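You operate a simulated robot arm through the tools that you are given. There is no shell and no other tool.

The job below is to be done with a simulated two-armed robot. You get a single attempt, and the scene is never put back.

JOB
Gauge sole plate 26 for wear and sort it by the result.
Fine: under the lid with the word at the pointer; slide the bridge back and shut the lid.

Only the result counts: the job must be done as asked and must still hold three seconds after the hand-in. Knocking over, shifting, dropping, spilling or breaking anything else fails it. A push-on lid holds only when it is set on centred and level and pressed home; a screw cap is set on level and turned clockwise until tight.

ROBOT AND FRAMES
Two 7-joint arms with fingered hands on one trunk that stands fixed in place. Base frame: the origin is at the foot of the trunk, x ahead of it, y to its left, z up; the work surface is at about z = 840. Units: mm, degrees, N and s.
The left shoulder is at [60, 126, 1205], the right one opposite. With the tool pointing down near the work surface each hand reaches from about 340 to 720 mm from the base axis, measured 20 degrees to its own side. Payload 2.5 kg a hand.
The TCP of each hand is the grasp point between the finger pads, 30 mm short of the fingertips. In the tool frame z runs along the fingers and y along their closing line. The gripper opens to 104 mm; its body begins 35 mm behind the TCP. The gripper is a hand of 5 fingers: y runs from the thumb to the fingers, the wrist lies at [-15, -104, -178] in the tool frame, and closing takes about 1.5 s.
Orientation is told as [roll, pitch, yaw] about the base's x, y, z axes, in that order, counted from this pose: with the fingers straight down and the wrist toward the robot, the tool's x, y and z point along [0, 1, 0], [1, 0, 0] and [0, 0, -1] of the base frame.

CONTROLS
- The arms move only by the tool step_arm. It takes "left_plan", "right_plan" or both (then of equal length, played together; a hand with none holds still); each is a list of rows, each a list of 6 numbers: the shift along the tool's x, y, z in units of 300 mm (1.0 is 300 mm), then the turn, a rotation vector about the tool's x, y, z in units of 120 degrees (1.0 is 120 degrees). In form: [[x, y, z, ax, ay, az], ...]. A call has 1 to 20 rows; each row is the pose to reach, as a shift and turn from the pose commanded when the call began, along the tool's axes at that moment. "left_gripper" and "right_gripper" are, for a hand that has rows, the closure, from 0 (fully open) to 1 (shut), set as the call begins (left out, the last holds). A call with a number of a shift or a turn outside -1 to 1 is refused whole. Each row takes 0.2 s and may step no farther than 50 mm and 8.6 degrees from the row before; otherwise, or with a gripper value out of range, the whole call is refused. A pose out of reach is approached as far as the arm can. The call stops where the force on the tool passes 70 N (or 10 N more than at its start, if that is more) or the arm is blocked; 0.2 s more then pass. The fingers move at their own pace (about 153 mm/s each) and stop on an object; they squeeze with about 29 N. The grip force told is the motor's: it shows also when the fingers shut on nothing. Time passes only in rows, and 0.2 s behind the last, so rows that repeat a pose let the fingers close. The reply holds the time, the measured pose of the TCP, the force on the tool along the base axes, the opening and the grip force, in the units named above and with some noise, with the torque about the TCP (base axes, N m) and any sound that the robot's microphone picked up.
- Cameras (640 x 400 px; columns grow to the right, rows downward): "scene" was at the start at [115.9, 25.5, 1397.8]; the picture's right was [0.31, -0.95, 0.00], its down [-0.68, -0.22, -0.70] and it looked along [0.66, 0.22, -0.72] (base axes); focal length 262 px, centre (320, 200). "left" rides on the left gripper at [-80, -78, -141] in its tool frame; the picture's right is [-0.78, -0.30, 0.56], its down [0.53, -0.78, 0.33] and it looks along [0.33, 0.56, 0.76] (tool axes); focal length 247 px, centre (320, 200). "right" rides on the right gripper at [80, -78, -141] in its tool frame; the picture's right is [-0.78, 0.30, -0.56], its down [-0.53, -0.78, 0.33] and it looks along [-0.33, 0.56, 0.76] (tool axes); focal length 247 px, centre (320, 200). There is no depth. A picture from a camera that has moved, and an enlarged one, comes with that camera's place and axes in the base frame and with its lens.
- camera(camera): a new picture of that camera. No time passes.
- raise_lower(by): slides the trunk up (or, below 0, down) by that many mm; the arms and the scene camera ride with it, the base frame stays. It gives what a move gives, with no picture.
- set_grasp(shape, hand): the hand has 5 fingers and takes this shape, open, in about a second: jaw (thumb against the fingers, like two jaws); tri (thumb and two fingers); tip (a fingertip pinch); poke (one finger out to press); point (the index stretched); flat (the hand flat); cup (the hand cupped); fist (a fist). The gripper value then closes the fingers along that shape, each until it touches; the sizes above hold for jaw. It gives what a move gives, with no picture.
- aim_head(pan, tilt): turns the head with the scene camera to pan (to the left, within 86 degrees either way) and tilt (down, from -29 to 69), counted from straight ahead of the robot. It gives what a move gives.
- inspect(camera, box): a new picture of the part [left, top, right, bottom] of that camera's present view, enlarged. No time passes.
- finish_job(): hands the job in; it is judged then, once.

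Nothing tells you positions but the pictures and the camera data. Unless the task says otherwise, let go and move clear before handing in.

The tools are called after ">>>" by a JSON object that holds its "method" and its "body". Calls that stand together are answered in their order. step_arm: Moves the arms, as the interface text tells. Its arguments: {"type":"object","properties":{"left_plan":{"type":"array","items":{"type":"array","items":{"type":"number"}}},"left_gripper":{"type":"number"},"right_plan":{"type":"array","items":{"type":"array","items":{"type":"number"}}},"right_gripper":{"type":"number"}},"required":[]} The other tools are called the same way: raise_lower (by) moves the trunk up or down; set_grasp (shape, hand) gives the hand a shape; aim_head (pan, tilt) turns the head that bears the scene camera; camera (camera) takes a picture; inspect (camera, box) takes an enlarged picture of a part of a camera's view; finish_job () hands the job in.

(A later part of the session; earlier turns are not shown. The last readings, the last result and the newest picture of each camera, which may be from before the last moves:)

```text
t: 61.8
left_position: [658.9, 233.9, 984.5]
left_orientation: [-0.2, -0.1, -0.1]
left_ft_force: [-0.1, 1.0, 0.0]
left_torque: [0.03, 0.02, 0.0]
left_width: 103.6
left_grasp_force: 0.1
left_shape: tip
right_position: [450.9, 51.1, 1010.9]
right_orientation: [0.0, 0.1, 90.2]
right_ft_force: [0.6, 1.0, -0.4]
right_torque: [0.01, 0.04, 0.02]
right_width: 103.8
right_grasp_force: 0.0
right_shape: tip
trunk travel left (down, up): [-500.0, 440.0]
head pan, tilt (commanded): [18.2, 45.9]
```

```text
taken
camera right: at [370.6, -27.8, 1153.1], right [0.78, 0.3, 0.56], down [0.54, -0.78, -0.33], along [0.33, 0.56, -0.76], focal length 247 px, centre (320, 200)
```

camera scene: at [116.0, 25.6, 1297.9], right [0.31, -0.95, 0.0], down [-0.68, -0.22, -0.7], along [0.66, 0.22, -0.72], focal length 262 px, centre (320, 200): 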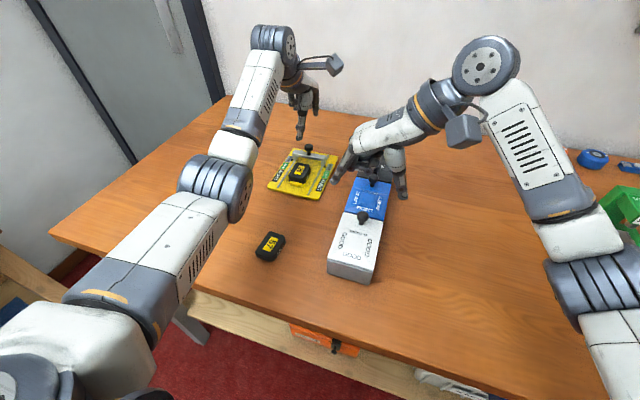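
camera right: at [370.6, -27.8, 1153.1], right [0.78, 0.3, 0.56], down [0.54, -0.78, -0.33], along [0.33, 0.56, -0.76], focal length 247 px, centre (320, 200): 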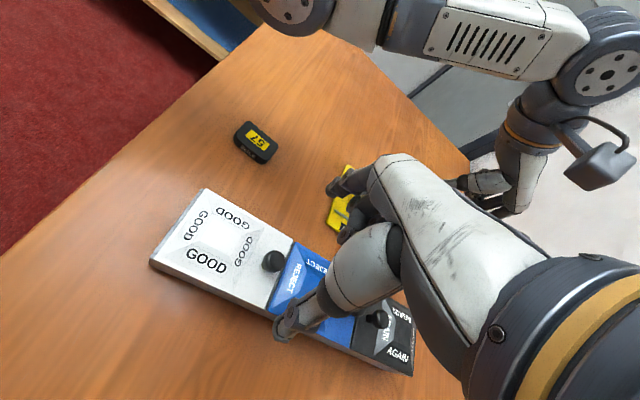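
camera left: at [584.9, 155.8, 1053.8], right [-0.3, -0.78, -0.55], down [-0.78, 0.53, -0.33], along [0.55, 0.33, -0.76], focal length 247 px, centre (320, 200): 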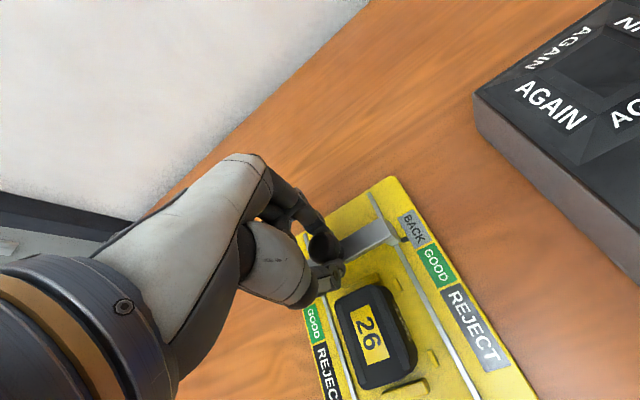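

The hand is centred over the white knob at about (451, 50, 914). Descending to straddle its head.

>>> {"method": "step_arm", "body": {"right_plan": [[0, -0.001, 0.06, 0, 0, 0], [0, -0.002, 0.12, 0, 0, 0], [0, -0.002, 0.18, 0, 0, 0], [0, -0.002, 0.23, 0, 0, 0], [0, -0.002, 0.26, 0, 0, 0], [0, -0.002, 0.26, 0, 0, 0]], "right_gripper": 0}}

>>> {"method": "inspect", "body": {"camera": "scene", "box": [310, 160, 420, 290]}}

>>> {"method": "inspect", "body": {"camera": "right", "box": [150, 170, 410, 390]}}

>>> {"method": "camera", "body": {"camera": "left"}}

```text
t: 63.1
left_position: [658.9, 235.8, 985.2]
left_orientation: [-0.1, -0.1, -0.2]
left_ft_force: [0.3, 0.6, -0.7]
left_torque: [-0.01, 0.0, -0.01]
left_width: 103.6
left_grasp_force: 0.1
left_shape: tip
right_position: [450.7, 51.6, 936.3]
right_orientation: [0.0, -0.1, 90.1]
right_ft_force: [0.2, -0.4, 0.7]
right_torque: [-0.05, 0.01, -0.03]
right_width: 104.0
right_grasp_force: 0.1
right_shape: tip
trunk travel left (down, up): [-500.0, 440.0]
head pan, tilt (commanded): [18.2, 45.9]
```

```text
3.08 times, centred on (365, 225) of scene
camera zoom: at [116.0, 25.6, 1297.9], right [0.31, -0.95, 0.0], down [-0.68, -0.22, -0.7], along [0.66, 0.22, -0.72], focal length 807 px, centre (182, 123)
```

zoom: 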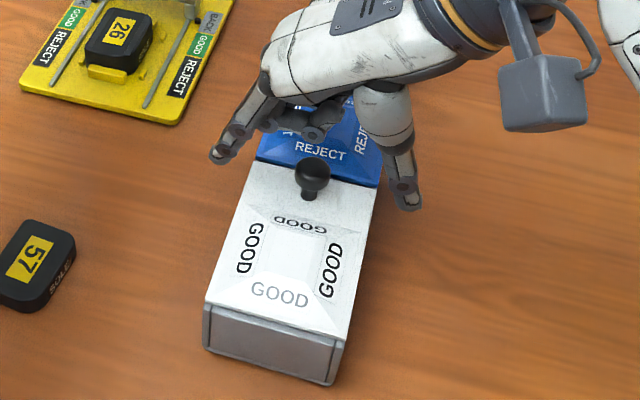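

```text
1.82 times, centred on (280, 280) of right
camera zoom: at [371.0, -27.9, 1076.1], right [0.78, 0.3, 0.56], down [0.53, -0.78, -0.33], along [0.33, 0.56, -0.76], focal length 449 px, centre (393, 54)
```

zoom: 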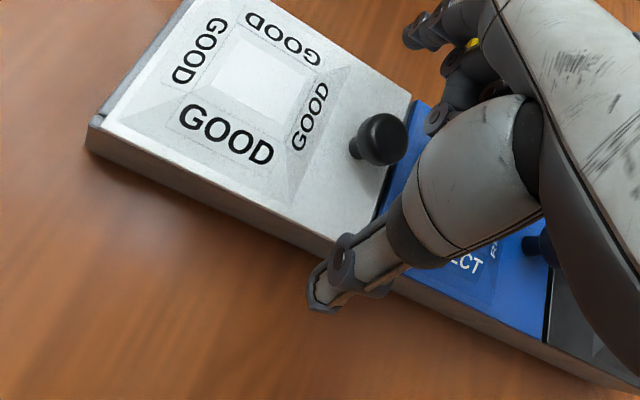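

```text
taken
camera left: at [582.2, 155.7, 1125.9], right [-0.29, -0.78, -0.55], down [-0.78, 0.53, -0.34], along [0.56, 0.33, -0.76], focal length 247 px, centre (320, 200)
```

left: 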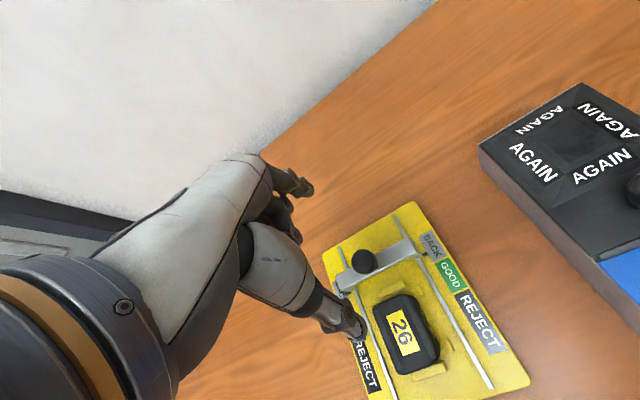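

Index and thumb straddle the knob on line. I'll lower 6 mm more and close.

>>> {"method": "step_arm", "body": {"right_plan": [[0, 0, 0.01, 0, 0, 0], [0, 0, 0.02, 0, 0, 0], [0, 0, 0.02, 0, 0, 0]], "right_gripper": 0}}

>>> {"method": "step_arm", "body": {"right_plan": [[0, 0, 0, 0, 0, 0], [0, 0, 0, 0, 0, 0], [0, 0, 0, 0, 0, 0], [0, 0, 0, 0, 0, 0], [0, 0, 0, 0, 0, 0], [0, 0, 0, 0, 0, 0], [0, 0, 0, 0, 0, 0], [0, 0, 0, 0, 0, 0]], "right_gripper": 1}}

>>> {"method": "inspect", "body": {"camera": "scene", "box": [310, 160, 420, 290]}}

>>> {"method": "inspect", "body": {"camera": "right", "box": [150, 170, 410, 390]}}

```text
t: 64.0
left_position: [659.1, 234.3, 984.8]
left_orientation: [-0.1, -0.1, 0.0]
left_ft_force: [-0.2, 0.0, 0.4]
left_torque: [-0.01, 0.04, 0.0]
left_width: 103.4
left_grasp_force: 0.1
left_shape: tip
right_position: [451.8, 50.9, 930.2]
right_orientation: [0.0, 0.0, 90.0]
right_ft_force: [-0.2, -0.6, 0.2]
right_torque: [0.0, 0.01, 0.01]
right_width: 103.8
right_grasp_force: 0.0
right_shape: tip
trunk travel left (down, up): [-500.0, 440.0]
head pan, tilt (commanded): [18.2, 45.9]
```

```text
t: 65.8
left_position: [661.3, 234.8, 984.1]
left_orientation: [-0.2, 0.0, 0.0]
left_ft_force: [-0.6, 0.2, 0.3]
left_torque: [-0.03, 0.01, -0.01]
left_width: 103.6
left_grasp_force: 0.1
left_shape: tip
right_position: [451.8, 50.3, 926.8]
right_orientation: [0.2, 0.2, 90.0]
right_ft_force: [-3.5, -0.9, 1.3]
right_torque: [-0.03, 0.03, 0.0]
right_width: 15.6
right_grasp_force: 28.9
right_shape: tip
trunk travel left (down, up): [-500.0, 440.0]
head pan, tilt (commanded): [18.2, 45.9]
```

```text
3.08 times, centred on (365, 225) of scene
camera zoom: at [117.3, 25.7, 1297.6], right [0.31, -0.95, 0.0], down [-0.68, -0.22, -0.69], along [0.66, 0.22, -0.72], focal length 807 px, centre (182, 123)
```

zoom: 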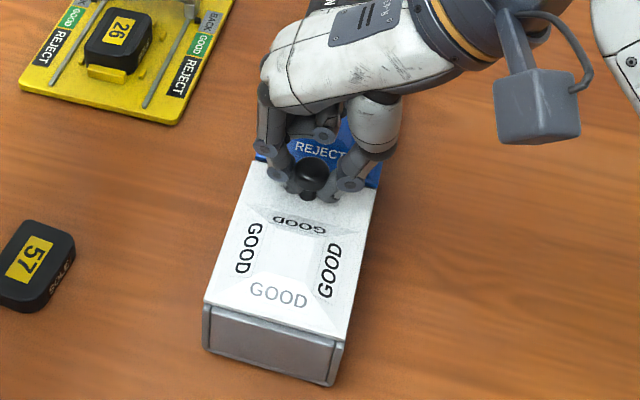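

```text
1.82 times, centred on (280, 280) of right
camera zoom: at [371.9, -27.8, 1068.6], right [0.78, 0.3, 0.55], down [0.53, -0.78, -0.33], along [0.33, 0.55, -0.76], focal length 449 px, centre (393, 54)
```

zoom: 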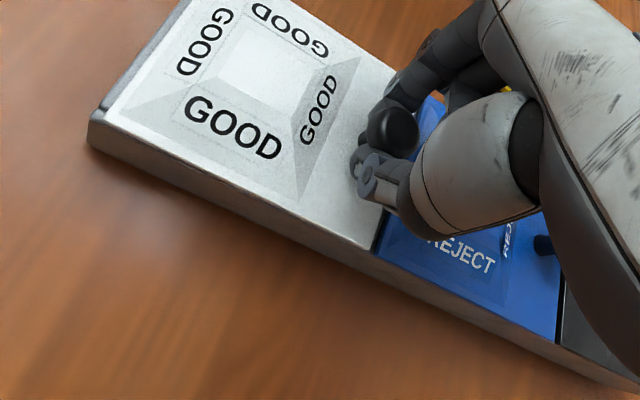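

Knob pinched. I'll lift gently 8 mm and see how the lid moves (hinged or loose).

>>> {"method": "step_arm", "body": {"right_plan": [[0, 0, -0.007, 0, 0, 0], [0, 0, -0.014, 0, 0, 0], [0, 0, -0.021, 0, 0, 0], [0, 0, -0.028, 0, 0, 0], [0, 0, -0.028, 0, 0, 0]], "right_gripper": 1}}

>>> {"method": "inspect", "body": {"camera": "scene", "box": [310, 160, 420, 290]}}

>>> {"method": "inspect", "body": {"camera": "right", "box": [150, 170, 410, 390]}}

```text
t: 67.0
left_position: [661.6, 235.0, 983.5]
left_orientation: [-0.3, 0.1, 0.1]
left_ft_force: [0.6, -0.5, 1.1]
left_torque: [0.02, 0.0, 0.01]
left_width: 103.4
left_grasp_force: 0.2
left_shape: tip
right_position: [454.0, 50.5, 936.4]
right_orientation: [0.2, 0.2, 90.0]
right_ft_force: [3.9, 0.5, -26.9]
right_torque: [-0.04, -0.06, -0.05]
right_width: 15.4
right_grasp_force: 28.4
right_shape: tip
trunk travel left (down, up): [-500.0, 440.0]
head pan, tilt (commanded): [18.2, 45.9]
```

```text
3.08 times, centred on (365, 225) of scene
camera zoom: at [118.3, 25.8, 1297.5], right [0.31, -0.95, 0.0], down [-0.68, -0.22, -0.69], along [0.66, 0.22, -0.72], focal length 807 px, centre (182, 123)
```

zoom: 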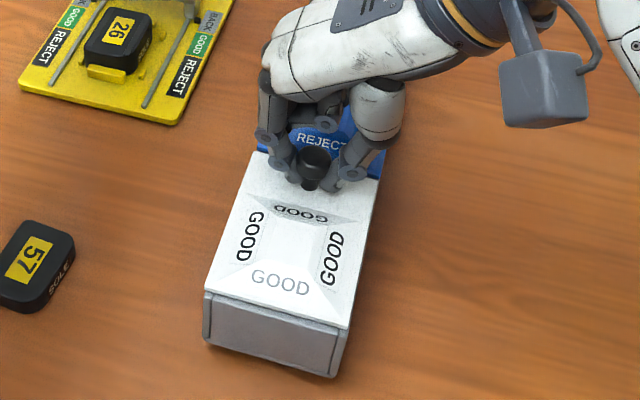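

```text
1.82 times, centred on (280, 280) of right
camera zoom: at [373.4, -27.5, 1076.9], right [0.78, 0.3, 0.55], down [0.53, -0.78, -0.33], along [0.33, 0.55, -0.76], focal length 449 px, centre (393, 54)
```

zoom: 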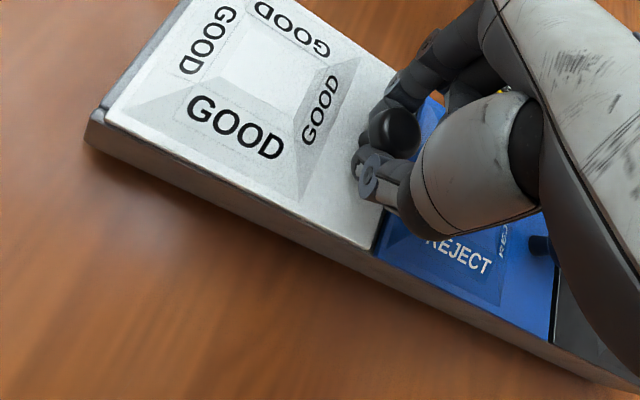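

The whole box came up with the knob (27 N) instead of the lid opening — so straight lifting is wrong. I'll lower it right back to where it stood.

>>> {"method": "step_arm", "body": {"right_plan": [[0, 0, 0.007, 0, 0, 0], [0, 0, 0.014, 0, 0, 0], [0, 0, 0.021, 0, 0, 0], [0, 0, 0.028, 0, 0, 0], [0, 0, 0.028, 0, 0, 0]], "right_gripper": 1}}

>>> {"method": "inspect", "body": {"camera": "scene", "box": [310, 160, 420, 290]}}

>>> {"method": "inspect", "body": {"camera": "right", "box": [150, 170, 410, 390]}}

```text
t: 68.2
left_position: [660.3, 234.6, 983.5]
left_orientation: [-0.1, 0.0, 0.0]
left_ft_force: [0.6, -0.6, -0.6]
left_torque: [0.02, 0.01, 0.0]
left_width: 103.8
left_grasp_force: 0.0
left_shape: tip
right_position: [452.0, 50.2, 927.8]
right_orientation: [0.2, 0.1, 90.1]
right_ft_force: [-3.0, -1.2, -24.2]
right_torque: [-0.07, 0.01, -0.01]
right_width: 15.1
right_grasp_force: 28.7
right_shape: tip
trunk travel left (down, up): [-500.0, 440.0]
head pan, tilt (commanded): [18.2, 45.9]
```

```text
3.08 times, centred on (365, 225) of scene
camera zoom: at [117.6, 25.7, 1297.6], right [0.31, -0.95, 0.0], down [-0.68, -0.22, -0.69], along [0.66, 0.22, -0.72], focal length 807 px, centre (182, 123)
```

zoom: 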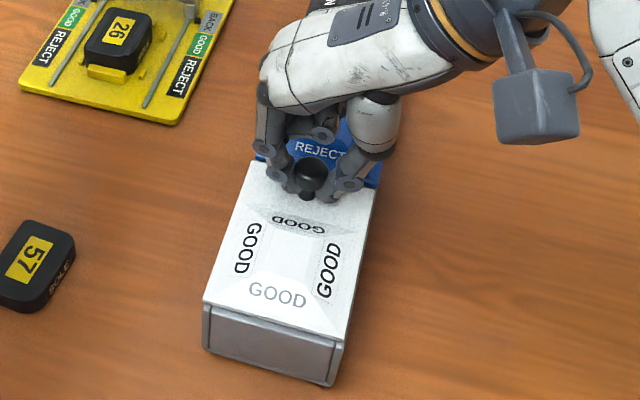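

```text
1.82 times, centred on (280, 280) of right
camera zoom: at [371.9, -27.5, 1068.7], right [0.78, 0.3, 0.55], down [0.53, -0.78, -0.33], along [0.33, 0.55, -0.76], focal length 449 px, centre (393, 54)
```

zoom: 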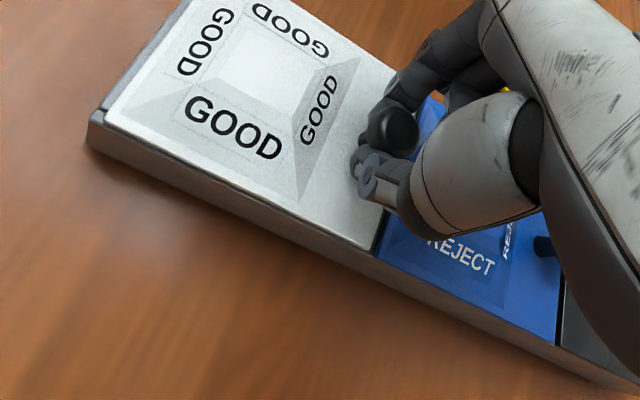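

The box is nearly down but still weighs on the hand (−24 N); lowering the last millimetre or two until the load is gone.

>>> {"method": "step_arm", "body": {"right_plan": [[0, 0, 0.003, 0, 0, 0], [0, 0, 0.006, 0, 0, 0], [0, 0, 0.006, 0, 0, 0]], "right_gripper": 1}}

```text
t: 69.0
left_position: [660.2, 234.1, 983.1]
left_orientation: [-0.3, 0.0, 0.0]
left_ft_force: [-0.6, 0.1, -0.1]
left_torque: [0.0, -0.05, 0.01]
left_width: 103.8
left_grasp_force: 0.2
left_shape: tip
right_position: [452.3, 50.6, 927.7]
right_orientation: [0.1, 0.0, 90.0]
right_ft_force: [-2.2, 0.3, -19.4]
right_torque: [-0.04, 0.02, -0.01]
right_width: 15.4
right_grasp_force: 29.0
right_shape: tip
trunk travel left (down, up): [-500.0, 440.0]
head pan, tilt (commanded): [18.2, 45.9]
```

Load is decreasing (−19 N) while the hand stays put, so the box is touching down. Continuing in small steps until the force is near zero.

>>> {"method": "step_arm", "body": {"right_plan": [[0, 0, 0.004, 0, 0, 0], [0, 0, 0.008, 0, 0, 0], [0, 0, 0.008, 0, 0, 0]], "right_gripper": 1}}

>>> {"method": "inspect", "body": {"camera": "scene", "box": [310, 160, 420, 290]}}

```text
t: 69.8
left_position: [659.4, 234.2, 984.5]
left_orientation: [-0.1, 0.0, 0.0]
left_ft_force: [-0.4, 0.1, 0.5]
left_torque: [0.0, -0.01, 0.01]
left_width: 103.9
left_grasp_force: 0.0
left_shape: tip
right_position: [450.8, 50.8, 926.6]
right_orientation: [-0.1, -0.2, 90.0]
right_ft_force: [-1.8, 0.7, -6.5]
right_torque: [0.12, 0.0, 0.01]
right_width: 15.4
right_grasp_force: 28.8
right_shape: tip
trunk travel left (down, up): [-500.0, 440.0]
head pan, tilt (commanded): [18.2, 45.9]
```

```text
3.08 times, centred on (365, 225) of scene
camera zoom: at [116.2, 25.6, 1297.9], right [0.31, -0.95, 0.0], down [-0.68, -0.22, -0.7], along [0.66, 0.22, -0.72], focal length 807 px, centre (182, 123)
```

zoom: 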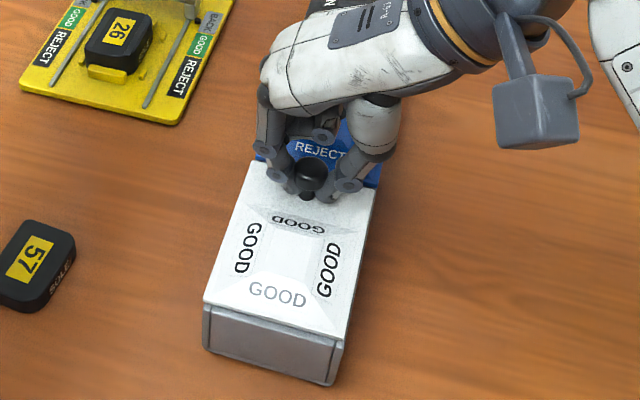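

The box is back exactly in place. The lid sits rigid against lifting, so it may be a sliding lid; I'll test with a very gentle 3 mm pull toward the robot and watch the force.

>>> {"method": "step_arm", "body": {"right_plan": [[0, 0, 0.002, 0, 0, 0], [0.004, 0, 0.003, 0, 0, 0], [0.008, 0, 0.003, 0, 0, 0], [0.01, 0, 0.003, 0, 0, 0], [0.01, 0, 0.003, 0, 0, 0]], "right_gripper": 1}}

>>> {"method": "inspect", "body": {"camera": "scene", "box": [310, 160, 420, 290]}}

>>> {"method": "inspect", "body": {"camera": "right", "box": [150, 170, 410, 390]}}

```text
t: 71.0
left_position: [659.4, 235.4, 985.0]
left_orientation: [-0.2, -0.1, 0.0]
left_ft_force: [0.6, -0.5, 0.1]
left_torque: [0.03, -0.01, 0.02]
left_width: 103.7
left_grasp_force: 0.0
left_shape: tip
right_position: [450.4, 49.6, 924.9]
right_orientation: [-0.1, -0.1, 89.9]
right_ft_force: [8.1, 0.5, 4.8]
right_torque: [0.25, -0.1, -0.09]
right_width: 16.3
right_grasp_force: 29.0
right_shape: tip
trunk travel left (down, up): [-500.0, 440.0]
head pan, tilt (commanded): [18.2, 45.9]
```

```text
3.08 times, centred on (365, 225) of scene
camera zoom: at [116.4, 25.5, 1297.9], right [0.31, -0.95, 0.0], down [-0.68, -0.22, -0.7], along [0.66, 0.22, -0.72], focal length 807 px, centre (182, 123)
```

zoom: 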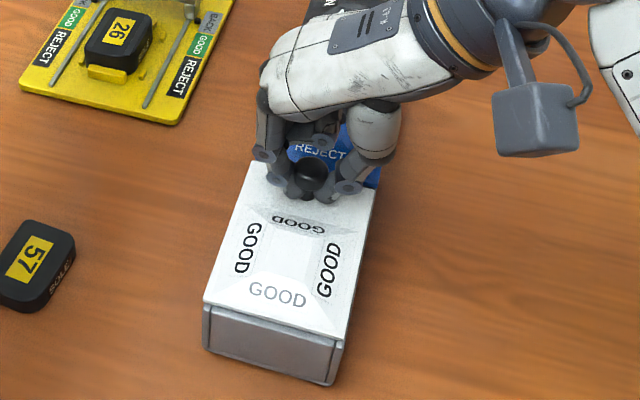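

```text
1.82 times, centred on (280, 280) of right
camera zoom: at [368.0, -28.6, 1065.5], right [0.78, 0.29, 0.56], down [0.53, -0.78, -0.33], along [0.34, 0.56, -0.76], focal length 449 px, centre (393, 54)
```

zoom: 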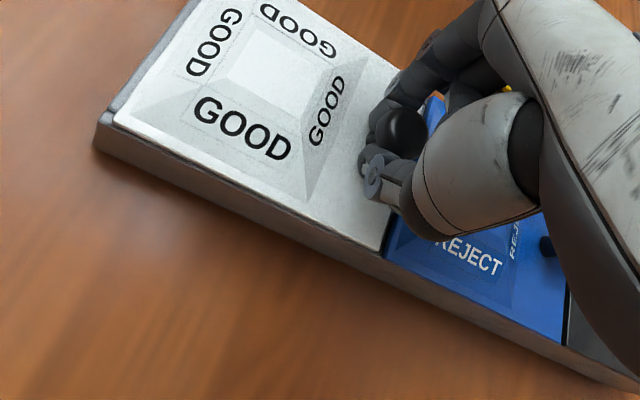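

No movement toward the robot at 8 N. I'll return and test sideways, 3 mm each way.

>>> {"method": "step_arm", "body": {"right_plan": [[-0.005, 0, -0.002, 0, 0, 0], [-0.01, 0, -0.003, 0, 0, 0], [-0.01, 0.005, -0.003, 0, 0, 0], [-0.01, 0.01, -0.003, 0, 0, 0], [-0.01, 0.01, -0.003, 0, 0, 0]], "right_gripper": 1}}

>>> {"method": "inspect", "body": {"camera": "scene", "box": [310, 160, 420, 290]}}

>>> {"method": "step_arm", "body": {"right_plan": [[0, -0.005, 0, 0, 0, 0], [0, -0.01, 0, 0, 0, 0], [0, -0.015, 0, 0, 0, 0], [0, -0.02, 0, 0, 0, 0], [0, -0.02, 0, 0, 0, 0]], "right_gripper": 1}}

>>> {"method": "inspect", "body": {"camera": "scene", "box": [310, 160, 420, 290]}}

```text
t: 72.2
left_position: [658.6, 233.9, 984.4]
left_orientation: [-0.1, -0.1, 0.1]
left_ft_force: [-0.8, 0.6, -0.6]
left_torque: [-0.02, -0.02, 0.0]
left_width: 103.6
left_grasp_force: 0.0
left_shape: tip
right_position: [450.4, 54.1, 925.0]
right_orientation: [0.1, 0.1, 90.2]
right_ft_force: [-2.9, -1.0, 0.8]
right_torque: [0.14, 0.08, 0.0]
right_width: 16.8
right_grasp_force: 28.7
right_shape: tip
trunk travel left (down, up): [-500.0, 440.0]
head pan, tilt (commanded): [18.2, 45.9]
```

```text
3.08 times, centred on (365, 225) of scene
camera zoom: at [115.6, 25.5, 1297.9], right [0.31, -0.95, 0.0], down [-0.68, -0.22, -0.7], along [0.66, 0.22, -0.72], focal length 807 px, centre (182, 123)
```

zoom: 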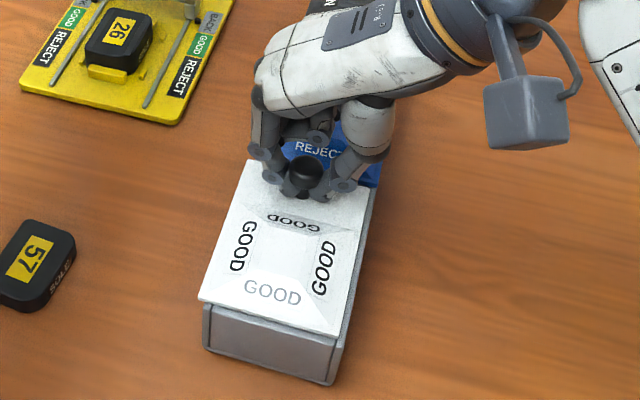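

```text
t: 73.3
left_position: [659.6, 235.0, 984.6]
left_orientation: [-0.3, -0.1, -0.1]
left_ft_force: [-0.4, -0.5, 0.0]
left_torque: [0.03, 0.02, 0.02]
left_width: 103.7
left_grasp_force: 0.0
left_shape: tip
right_position: [450.4, 47.7, 925.1]
right_orientation: [0.0, -0.1, 90.1]
right_ft_force: [-7.4, 6.9, -0.5]
right_torque: [0.32, 0.15, 0.07]
right_width: 16.9
right_grasp_force: 28.3
right_shape: tip
trunk travel left (down, up): [-500.0, 440.0]
head pan, tilt (commanded): [18.2, 45.9]
```

```text
3.08 times, centred on (365, 225) of scene
camera zoom: at [115.3, 26.3, 1297.9], right [0.31, -0.95, 0.0], down [-0.68, -0.22, -0.7], along [0.66, 0.22, -0.72], focal length 807 px, centre (182, 123)
```

zoom: 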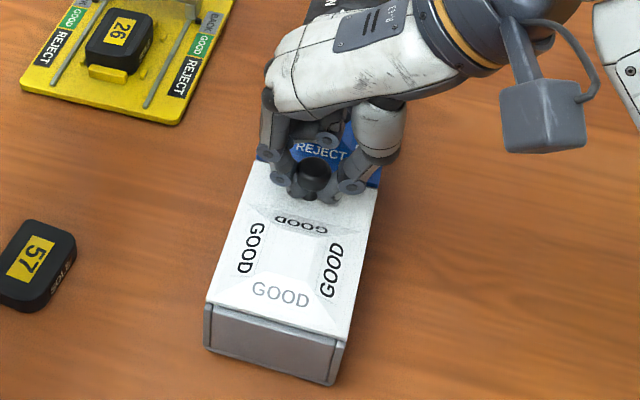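

The lid slides sideways: it moved freely to the left (+y) and stops at its shut position on the right. I'll slide it open leftward in stages, watching the force.

>>> {"method": "step_arm", "body": {"right_plan": [[0.003, 0.015, 0, 0, 0, 0], [0.005, 0.035, 0, 0, 0, 0], [0.005, 0.055, 0, 0, 0, 0], [0.005, 0.075, 0, 0, 0, 0], [0.005, 0.095, 0, 0, 0, 0], [0.005, 0.115, 0, 0, 0, 0], [0.005, 0.135, 0, 0, 0, 0], [0.005, 0.15, 0, 0, 0, 0], [0.005, 0.15, 0, 0, 0, 0]], "right_gripper": 1}}

>>> {"method": "inspect", "body": {"camera": "scene", "box": [280, 160, 420, 290]}}

>>> {"method": "inspect", "body": {"camera": "right", "box": [150, 170, 410, 390]}}

```text
t: 75.3
left_position: [659.7, 234.6, 984.6]
left_orientation: [-0.3, -0.2, 0.0]
left_ft_force: [0.3, 0.6, 0.4]
left_torque: [0.02, 0.0, 0.02]
left_width: 103.6
left_grasp_force: 0.0
left_shape: tip
right_position: [450.4, 92.6, 926.2]
right_orientation: [0.0, 0.0, 90.1]
right_ft_force: [-1.9, -0.8, -1.5]
right_torque: [0.22, 0.02, -0.04]
right_width: 16.9
right_grasp_force: 28.8
right_shape: tip
trunk travel left (down, up): [-500.0, 440.0]
head pan, tilt (commanded): [18.2, 45.9]
```

```text
3.08 times, centred on (350, 225) of scene
camera zoom: at [115.8, 25.5, 1297.9], right [0.31, -0.95, 0.0], down [-0.68, -0.22, -0.7], along [0.66, 0.22, -0.72], focal length 807 px, centre (228, 123)
```

zoom: 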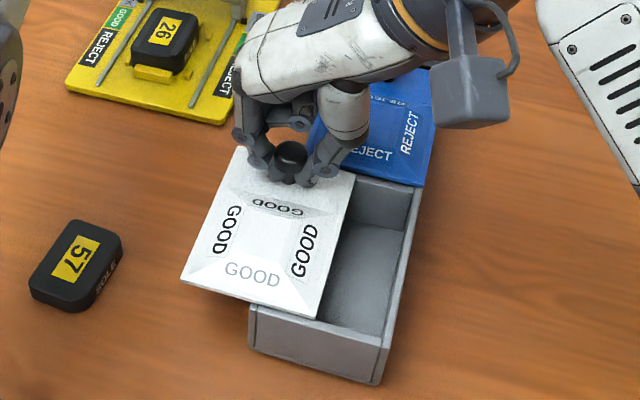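

```text
1.82 times, centred on (280, 280) of right
camera zoom: at [369.5, 13.8, 1065.8], right [0.78, 0.3, 0.56], down [0.53, -0.78, -0.33], along [0.33, 0.56, -0.76], focal length 449 px, centre (393, 54)
```

zoom: 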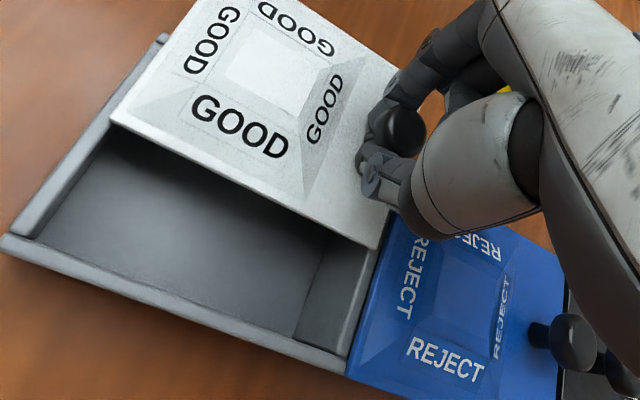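

The white compartment is opening and empty. Continuing 20 mm, then a bit more.

>>> {"method": "step_arm", "body": {"right_plan": [[0, 0.015, 0, 0, 0, 0], [0, 0.03, 0, 0, 0, 0], [0, 0.045, 0, 0, 0, 0], [0, 0.06, 0, 0, 0, 0], [0, 0.07, 0, 0, 0, 0], [0, 0.07, 0, 0, 0, 0]], "right_gripper": 1}}

>>> {"method": "inspect", "body": {"camera": "scene", "box": [280, 160, 420, 290]}}

```text
t: 76.8
left_position: [660.1, 234.1, 985.0]
left_orientation: [-0.1, 0.0, 0.0]
left_ft_force: [0.0, 0.2, -0.4]
left_torque: [-0.02, -0.02, 0.01]
left_width: 103.7
left_grasp_force: 0.0
left_shape: tip
right_position: [450.4, 113.4, 923.6]
right_orientation: [-0.1, 0.0, 90.0]
right_ft_force: [-0.5, -0.8, -2.4]
right_torque: [0.18, 0.02, -0.03]
right_width: 16.8
right_grasp_force: 28.9
right_shape: tip
trunk travel left (down, up): [-500.0, 440.0]
head pan, tilt (commanded): [18.2, 45.9]
```

```text
3.08 times, centred on (350, 225) of scene
camera zoom: at [116.1, 25.5, 1297.8], right [0.31, -0.95, 0.0], down [-0.68, -0.22, -0.7], along [0.66, 0.22, -0.72], focal length 807 px, centre (228, 123)
```

zoom: 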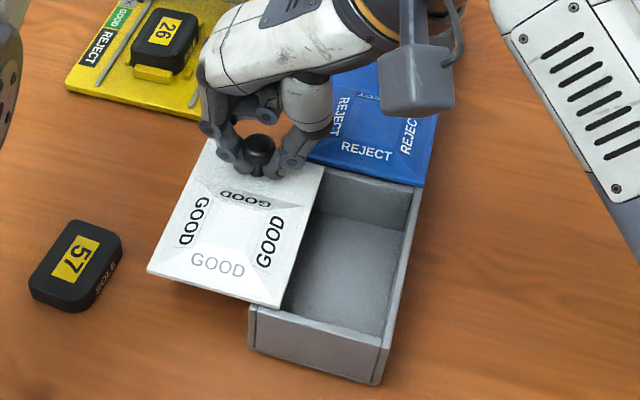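

Still free. Another 12 mm.

>>> {"method": "step_arm", "body": {"right_plan": [[0, 0.012, 0, 0, 0, 0], [0, 0.024, 0, 0, 0, 0], [0, 0.036, 0, 0, 0, 0], [0, 0.042, 0, 0, 0, 0], [0, 0.042, 0, 0, 0, 0]], "right_gripper": 1}}

>>> {"method": "inspect", "body": {"camera": "scene", "box": [280, 160, 420, 290]}}

```text
t: 78.0
left_position: [659.4, 233.7, 984.6]
left_orientation: [-0.2, 0.0, -0.1]
left_ft_force: [0.2, -0.3, 0.9]
left_torque: [0.02, -0.02, 0.02]
left_width: 103.9
left_grasp_force: 0.1
left_shape: tip
right_position: [449.6, 125.1, 924.5]
right_orientation: [0.1, 0.2, 89.9]
right_ft_force: [-2.3, -0.8, -5.4]
right_torque: [0.18, 0.1, -0.01]
right_width: 16.5
right_grasp_force: 28.7
right_shape: tip
trunk travel left (down, up): [-500.0, 440.0]
head pan, tilt (commanded): [18.2, 45.9]
```

```text
3.08 times, centred on (350, 225) of scene
camera zoom: at [116.2, 25.6, 1297.8], right [0.31, -0.95, 0.0], down [-0.68, -0.22, -0.7], along [0.66, 0.22, -0.72], focal length 807 px, centre (228, 123)
```

zoom: 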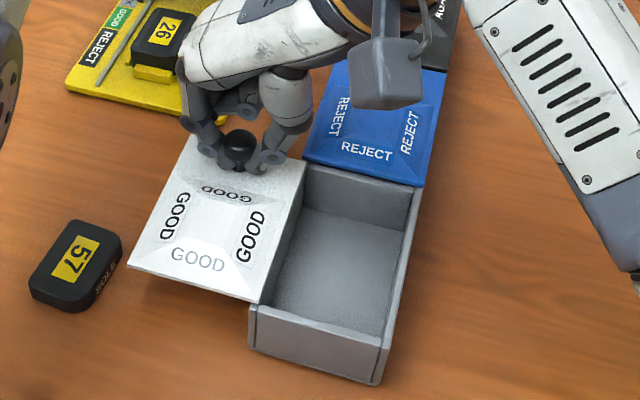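

The compartment is wide open. Before leaving the lid I'll ease the pinch only slightly to check that the lid stays level by itself.

>>> {"method": "step_arm", "body": {"right_plan": [[0, 0, 0, 0, 0, 0], [0, 0, 0, 0, 0, 0], [0, 0, 0, 0, 0, 0], [0, 0, 0, 0, 0, 0]], "right_gripper": 0.74}}

>>> {"method": "inspect", "body": {"camera": "scene", "box": [280, 160, 420, 290]}}

>>> {"method": "inspect", "body": {"camera": "right", "box": [150, 170, 410, 390]}}

```text
t: 79.0
left_position: [660.0, 234.1, 985.4]
left_orientation: [-0.3, -0.1, 0.0]
left_ft_force: [0.5, 0.1, -0.1]
left_torque: [0.0, 0.0, 0.0]
left_width: 103.5
left_grasp_force: 0.2
left_shape: tip
right_position: [450.1, 125.6, 926.1]
right_orientation: [0.0, 0.0, 90.1]
right_ft_force: [0.9, -0.4, 4.5]
right_torque: [0.02, 0.0, 0.0]
right_width: 27.1
right_grasp_force: 0.0
right_shape: tip
trunk travel left (down, up): [-500.0, 440.0]
head pan, tilt (commanded): [18.2, 45.9]
```

```text
3.08 times, centred on (350, 225) of scene
camera zoom: at [115.8, 25.5, 1298.0], right [0.31, -0.95, 0.0], down [-0.68, -0.22, -0.7], along [0.66, 0.22, -0.72], focal length 807 px, centre (228, 123)
```

zoom: 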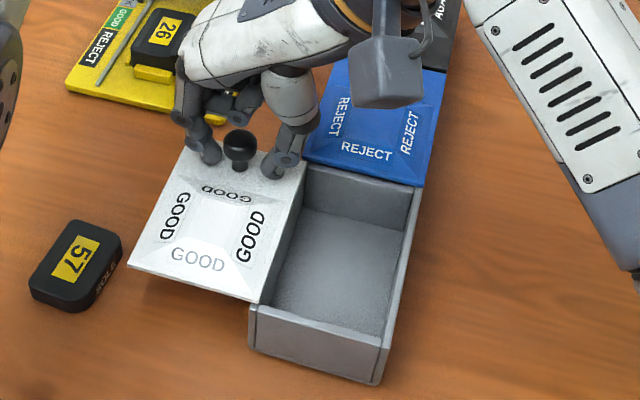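

```text
1.82 times, centred on (280, 280) of right
camera zoom: at [369.4, 47.4, 1067.0], right [0.78, 0.29, 0.56], down [0.54, -0.78, -0.33], along [0.34, 0.56, -0.76], focal length 449 px, centre (393, 54)
```

zoom: 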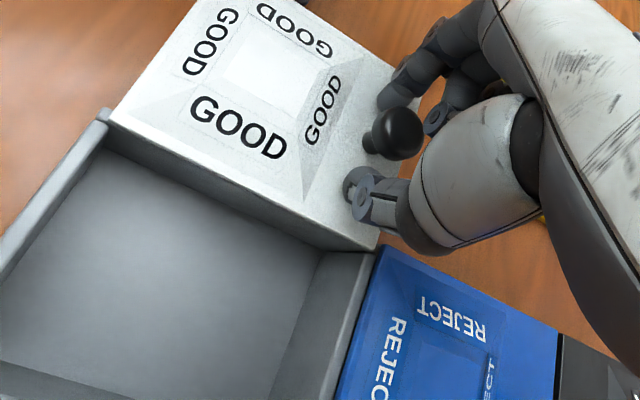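

The lid stays put by itself. I'll open the right hand fully, rise and withdraw to the right, clear of the box.

>>> {"method": "step_arm", "body": {"right_plan": [[0, 0, -0.008, 0, 0, 0], [0, 0, -0.01, 0, 0, 0], [0, 0, -0.012, 0, 0, 0], [0, 0, -0.02, 0, 0, 0], [0, 0, -0.06, 0, 0, 0], [0, 0, -0.14, 0, 0, 0], [0, 0, -0.24, 0, 0, 0], [0, -0.08, -0.34, 0, 0, 0], [0, -0.2, -0.42, 0, 0, 0], [0, -0.34, -0.46, 0, 0, 0], [0, -0.48, -0.48, 0, 0, 0], [0, -0.62, -0.48, 0, 0, 0], [0, -0.74, -0.48, 0, 0, 0], [0, -0.84, -0.48, 0, 0, 0], [0, -0.84, -0.48, 0, 0, 0]], "right_gripper": 0}}

>>> {"method": "camera", "body": {"camera": "scene"}}

>>> {"method": "inspect", "body": {"camera": "scene", "box": [260, 120, 420, 290]}}

```text
t: 82.2
left_position: [660.3, 236.0, 985.1]
left_orientation: [-0.2, -0.1, 0.0]
left_ft_force: [0.0, -0.5, 0.4]
left_torque: [0.01, -0.01, -0.02]
left_width: 103.4
left_grasp_force: 0.0
left_shape: tip
right_position: [452.0, -127.0, 1068.9]
right_orientation: [0.0, 0.0, 90.0]
right_ft_force: [-0.4, 0.2, 0.0]
right_torque: [0.0, -0.03, 0.01]
right_width: 103.8
right_grasp_force: 0.1
right_shape: tip
trunk travel left (down, up): [-500.0, 440.0]
head pan, tilt (commanded): [18.2, 45.9]
```

```text
taken
camera scene: at [116.0, 25.5, 1297.9], right [0.31, -0.95, 0.0], down [-0.68, -0.22, -0.7], along [0.66, 0.22, -0.72], focal length 262 px, centre (320, 200)
```

scene: 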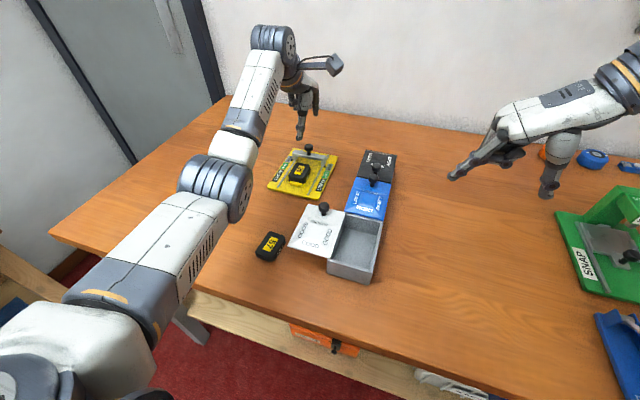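

```text
2.35 times, centred on (340, 205) of scene
camera zoom: at [116.0, 25.5, 1297.9], right [0.31, -0.95, 0.0], down [-0.68, -0.22, -0.7], along [0.66, 0.22, -0.72], focal length 617 px, centre (273, 188)
```

zoom: 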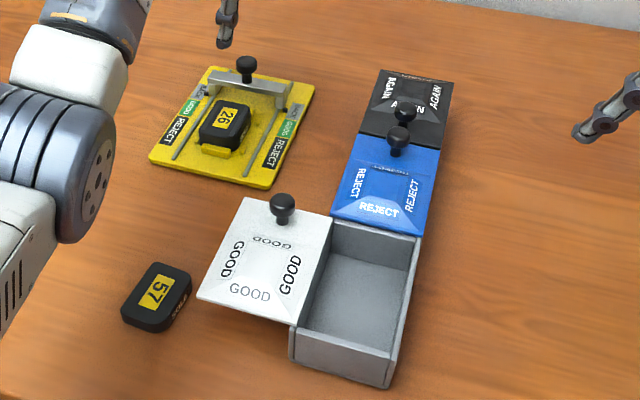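

The compartment is open and clear. Now back to plate 26: switch the left hand to tri, return to the leaning pose above the nest, and measure where the plate sits.

>>> {"method": "set_grasp", "body": {"hand": "left", "shape": "tri"}}

>>> {"method": "step_arm", "body": {"left_plan": [[0, -0.02, -0.02, -0.0108, 0.0109, 0.0614], [0, -0.04, -0.05, -0.0217, 0.0218, 0.1228], [0, -0.06, -0.05, -0.0325, 0.0328, 0.1843], [0, -0.08, -0.05, -0.0433, 0.0437, 0.2457], [0, -0.1, -0.05, -0.0542, 0.0546, 0.3071], [0, -0.12, -0.05, -0.065, 0.0655, 0.3685], [0, -0.15, -0.05, -0.0758, 0.0764, 0.4299], [0, -0.18, -0.05, -0.0867, 0.0873, 0.4913], [0, -0.21, -0.05, -0.0975, 0.0983, 0.5528], [0, -0.24, -0.05, -0.1083, 0.1092, 0.6142], [0, -0.27, -0.05, -0.1192, 0.1201, 0.6756], [0, -0.29, -0.05, -0.13, 0.131, 0.737], [0, -0.29, -0.05, -0.13, 0.131, 0.737]], "left_gripper": 0}}

>>> {"method": "camera", "body": {"camera": "scene"}}

>>> {"method": "inspect", "body": {"camera": "scene", "box": [265, 135, 345, 195]}}

>>> {"method": "camera", "body": {"camera": "left"}}

```text
t: 83.0
left_position: [659.4, 234.9, 984.9]
left_orientation: [-0.2, 0.0, 0.0]
left_ft_force: [-0.3, 0.3, -0.8]
left_torque: [0.03, -0.01, -0.05]
left_width: 103.6
left_grasp_force: 0.1
left_shape: tri
right_position: [451.9, -126.1, 1070.1]
right_orientation: [0.0, 0.0, 89.9]
right_ft_force: [0.1, 0.2, -0.4]
right_torque: [0.05, -0.01, -0.01]
right_width: 103.7
right_grasp_force: 0.2
right_shape: tip
trunk travel left (down, up): [-500.0, 440.0]
head pan, tilt (commanded): [18.2, 45.9]
```

```text
t: 85.8
left_position: [572.4, 234.5, 1000.6]
left_orientation: [20.2, -0.1, -89.4]
left_ft_force: [-0.7, 0.5, -0.5]
left_torque: [-0.05, 0.0, -0.02]
left_width: 103.9
left_grasp_force: 0.1
left_shape: tri
right_position: [453.2, -125.9, 1068.2]
right_orientation: [-0.1, 0.0, 90.0]
right_ft_force: [-0.1, 0.0, -0.2]
right_torque: [-0.02, 0.01, 0.0]
right_width: 103.7
right_grasp_force: 0.0
right_shape: tip
trunk travel left (down, up): [-500.0, 440.0]
head pan, tilt (commanded): [18.2, 45.9]
```

```text
taken
camera scene: at [116.0, 25.6, 1297.9], right [0.31, -0.95, 0.0], down [-0.68, -0.22, -0.7], along [0.66, 0.22, -0.72], focal length 262 px, centre (320, 200)
```

scene: 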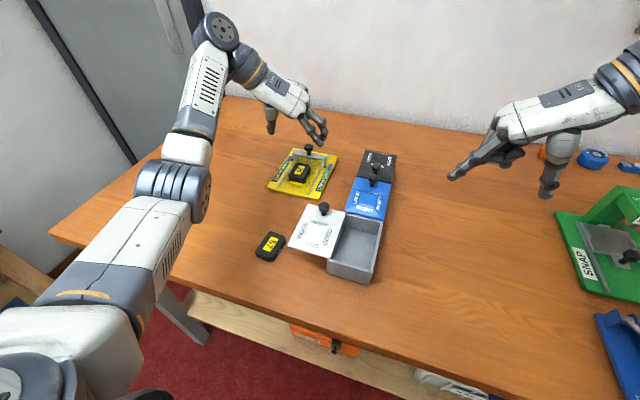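

```text
6.67 times, centred on (305, 165) of scene
camera zoom: at [116.0, 25.6, 1297.9], right [0.31, -0.95, 0.0], down [-0.68, -0.22, -0.7], along [0.66, 0.22, -0.72], focal length 1749 px, centre (420, 433)
```

zoom: 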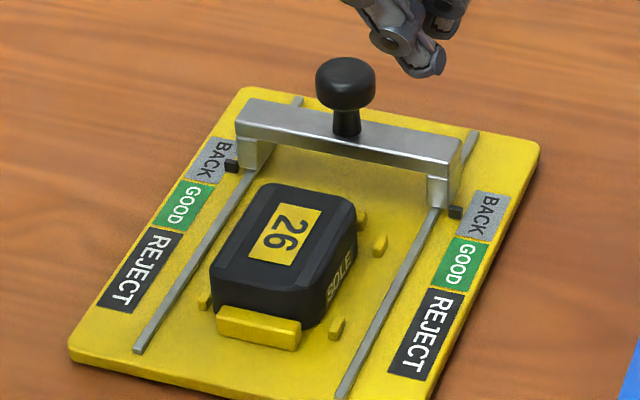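

```text
taken
camera left: at [448.3, 311.3, 1105.1], right [-0.54, 0.29, -0.79], down [0.61, 0.78, -0.13], along [0.58, -0.55, -0.6], focal length 247 px, centre (320, 200)
```

left: 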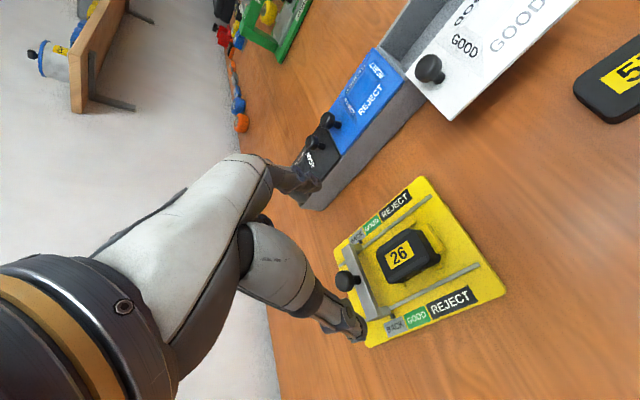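

The plate sits at about (593.6, 236.4), square in the nest. I'll descend with the hand half-open (57 mm) around it, as at release.

>>> {"method": "step_arm", "body": {"left_plan": [[-0.005, -0.002, 0.05, 0, 0, 0], [-0.02, -0.004, 0.11, 0, 0, 0], [-0.04, -0.0049, 0.18, 0, 0, 0], [-0.058, -0.0049, 0.25, 0, 0, 0], [-0.075, -0.0049, 0.31, 0, 0, 0], [-0.08, -0.0049, 0.33, 0, 0, 0], [-0.08, -0.0049, 0.33, 0, 0, 0]], "left_gripper": 0.45}}

>>> {"method": "inspect", "body": {"camera": "scene", "box": [275, 135, 335, 190]}}

>>> {"method": "inspect", "body": {"camera": "left", "box": [280, 160, 440, 320]}}

```text
t: 87.5
left_position: [585.2, 234.7, 898.0]
left_orientation: [20.0, -0.3, -89.4]
left_ft_force: [0.8, -0.5, 0.8]
left_torque: [-0.01, -0.02, -0.02]
left_width: 57.8
left_grasp_force: 0.1
left_shape: tri
right_position: [452.7, -125.2, 1069.1]
right_orientation: [0.0, 0.0, 90.1]
right_ft_force: [0.5, -0.6, 0.1]
right_torque: [-0.01, 0.03, 0.0]
right_width: 103.5
right_grasp_force: 0.0
right_shape: tip
trunk travel left (down, up): [-500.0, 440.0]
head pan, tilt (commanded): [18.2, 45.9]
```

```text
7.27 times, centred on (305, 162) of scene
camera zoom: at [116.0, 25.6, 1297.9], right [0.31, -0.95, 0.0], down [-0.68, -0.22, -0.7], along [0.66, 0.22, -0.72], focal length 1908 px, centre (429, 473)
```

zoom: 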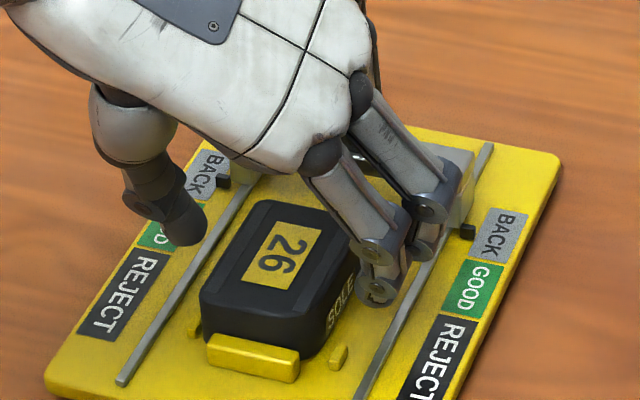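

```text
2.50 times, centred on (360, 240) of left
camera zoom: at [461.3, 312.5, 1002.6], right [-0.54, 0.29, -0.79], down [0.61, 0.78, -0.13], along [0.58, -0.55, -0.6], focal length 617 px, centre (220, 100)
```

zoom: 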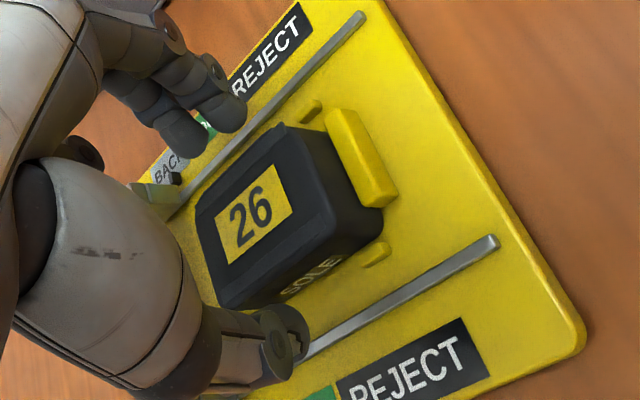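

Well aligned. Lowering the last 13 mm.

>>> {"method": "step_arm", "body": {"left_plan": [[-0.006, -0.003, 0.014, 0, 0, 0], [-0.012, -0.004, 0.028, 0, 0, 0], [-0.0166, -0.004, 0.0408, 0, 0, 0], [-0.0166, -0.004, 0.0408, 0, 0, 0]], "left_gripper": 0.45}}

>>> {"method": "step_arm", "body": {"left_plan": [[0, 0, 0, 0, 0, 0], [0, 0, 0, 0, 0, 0], [0, 0, 0, 0, 0, 0], [0, 0, 0, 0, 0, 0], [0, 0, 0, 0, 0, 0], [0, 0, 0, 0, 0, 0], [0, 0, 0, 0, 0, 0]], "left_gripper": 1}}

>>> {"method": "inspect", "body": {"camera": "scene", "box": [275, 135, 335, 190]}}

>>> {"method": "inspect", "body": {"camera": "left", "box": [280, 160, 440, 320]}}

```text
t: 88.5
left_position: [585.1, 236.6, 885.1]
left_orientation: [19.9, -0.2, -89.4]
left_ft_force: [0.0, -0.7, -0.5]
left_torque: [0.05, 0.0, 0.0]
left_width: 57.3
left_grasp_force: 0.0
left_shape: tri
right_position: [451.7, -126.2, 1069.6]
right_orientation: [0.0, 0.0, 90.0]
right_ft_force: [0.0, 0.0, 0.1]
right_torque: [-0.01, 0.02, 0.01]
right_width: 103.7
right_grasp_force: 0.1
right_shape: tip
trunk travel left (down, up): [-500.0, 440.0]
head pan, tilt (commanded): [18.2, 45.9]
```

```text
t: 90.0
left_position: [584.8, 237.2, 885.6]
left_orientation: [20.0, -0.2, -89.3]
left_ft_force: [-0.8, 0.2, -0.5]
left_torque: [0.03, -0.01, -0.03]
left_width: 36.4
left_grasp_force: 28.9
left_shape: tri
right_position: [452.8, -126.4, 1070.0]
right_orientation: [0.0, 0.0, 89.9]
right_ft_force: [0.4, 0.2, 0.6]
right_torque: [-0.01, 0.03, 0.01]
right_width: 103.8
right_grasp_force: 0.0
right_shape: tip
trunk travel left (down, up): [-500.0, 440.0]
head pan, tilt (commanded): [18.2, 45.9]
```

```text
7.27 times, centred on (305, 162) of scene
camera zoom: at [116.0, 25.6, 1297.9], right [0.31, -0.95, 0.0], down [-0.68, -0.22, -0.7], along [0.66, 0.22, -0.72], focal length 1908 px, centre (429, 473)
```

zoom: 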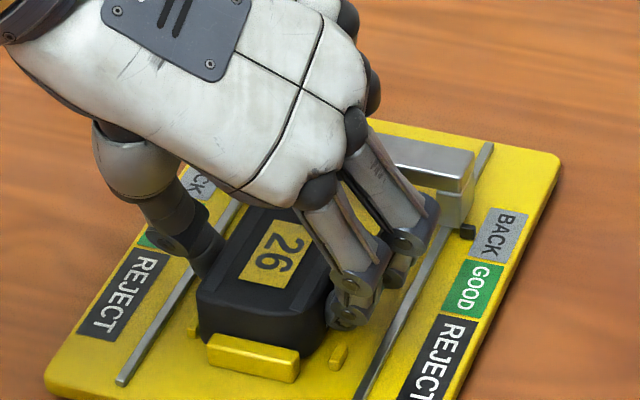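

```text
2.50 times, centred on (360, 240) of left
camera zoom: at [460.2, 314.1, 990.0], right [-0.54, 0.29, -0.79], down [0.61, 0.78, -0.13], along [0.58, -0.55, -0.6], focal length 617 px, centre (220, 100)
```

zoom: 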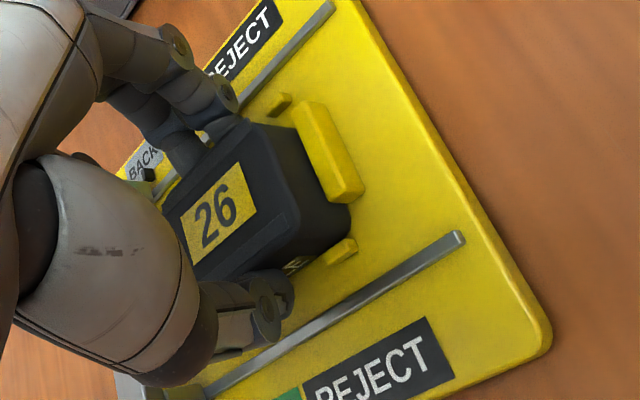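

Gripped (29 N). Lifting straight out of the nest.

>>> {"method": "step_arm", "body": {"left_plan": [[0.004, 0, -0.011, 0, 0, 0], [0.012, 0, -0.033, 0, 0, 0], [0.027, 0, -0.075, 0, 0, 0], [0.045, 0, -0.125, 0, 0, 0], [0.063, 0, -0.173, 0, 0, 0], [0.0798, 0, -0.2193, 0, 0, 0], [0.0798, 0, -0.2193, 0, 0, 0]], "left_gripper": 1}}

>>> {"method": "inspect", "body": {"camera": "scene", "box": [265, 120, 345, 195]}}

>>> {"method": "inspect", "body": {"camera": "left", "box": [280, 160, 440, 320]}}

```text
t: 91.7
left_position: [583.6, 236.9, 957.5]
left_orientation: [20.0, -0.2, -89.4]
left_ft_force: [-0.2, 0.6, -0.2]
left_torque: [-0.03, 0.0, -0.01]
left_width: 36.7
left_grasp_force: 29.0
left_shape: tri
right_position: [452.4, -125.8, 1068.4]
right_orientation: [0.0, 0.0, 89.9]
right_ft_force: [0.3, 0.2, 0.1]
right_torque: [-0.01, 0.0, -0.04]
right_width: 104.0
right_grasp_force: 0.1
right_shape: tip
trunk travel left (down, up): [-500.0, 440.0]
head pan, tilt (commanded): [18.2, 45.9]
```

```text
5.33 times, centred on (305, 158) of scene
camera zoom: at [116.0, 25.6, 1297.9], right [0.31, -0.95, 0.0], down [-0.68, -0.22, -0.7], along [0.66, 0.22, -0.72], focal length 1399 px, centre (400, 427)
```

zoom: 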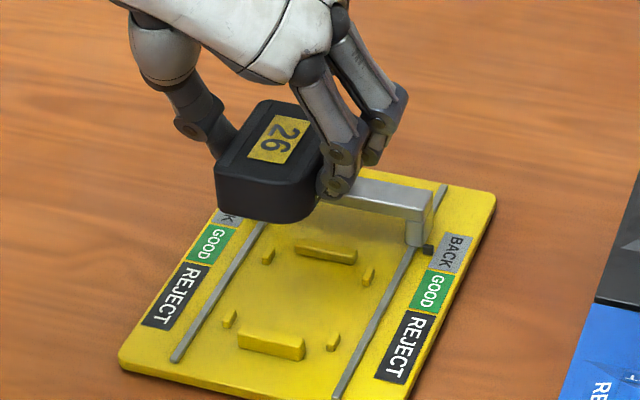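

```text
2.50 times, centred on (360, 240) of left
camera zoom: at [460.0, 314.5, 1061.4], right [-0.54, 0.29, -0.79], down [0.61, 0.78, -0.13], along [0.58, -0.55, -0.6], focal length 617 px, centre (220, 100)
```

zoom: 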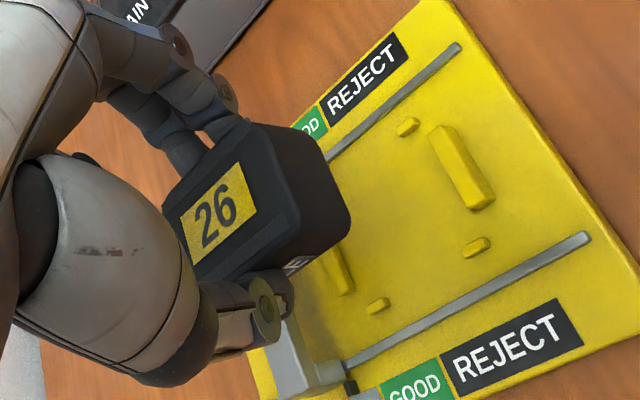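

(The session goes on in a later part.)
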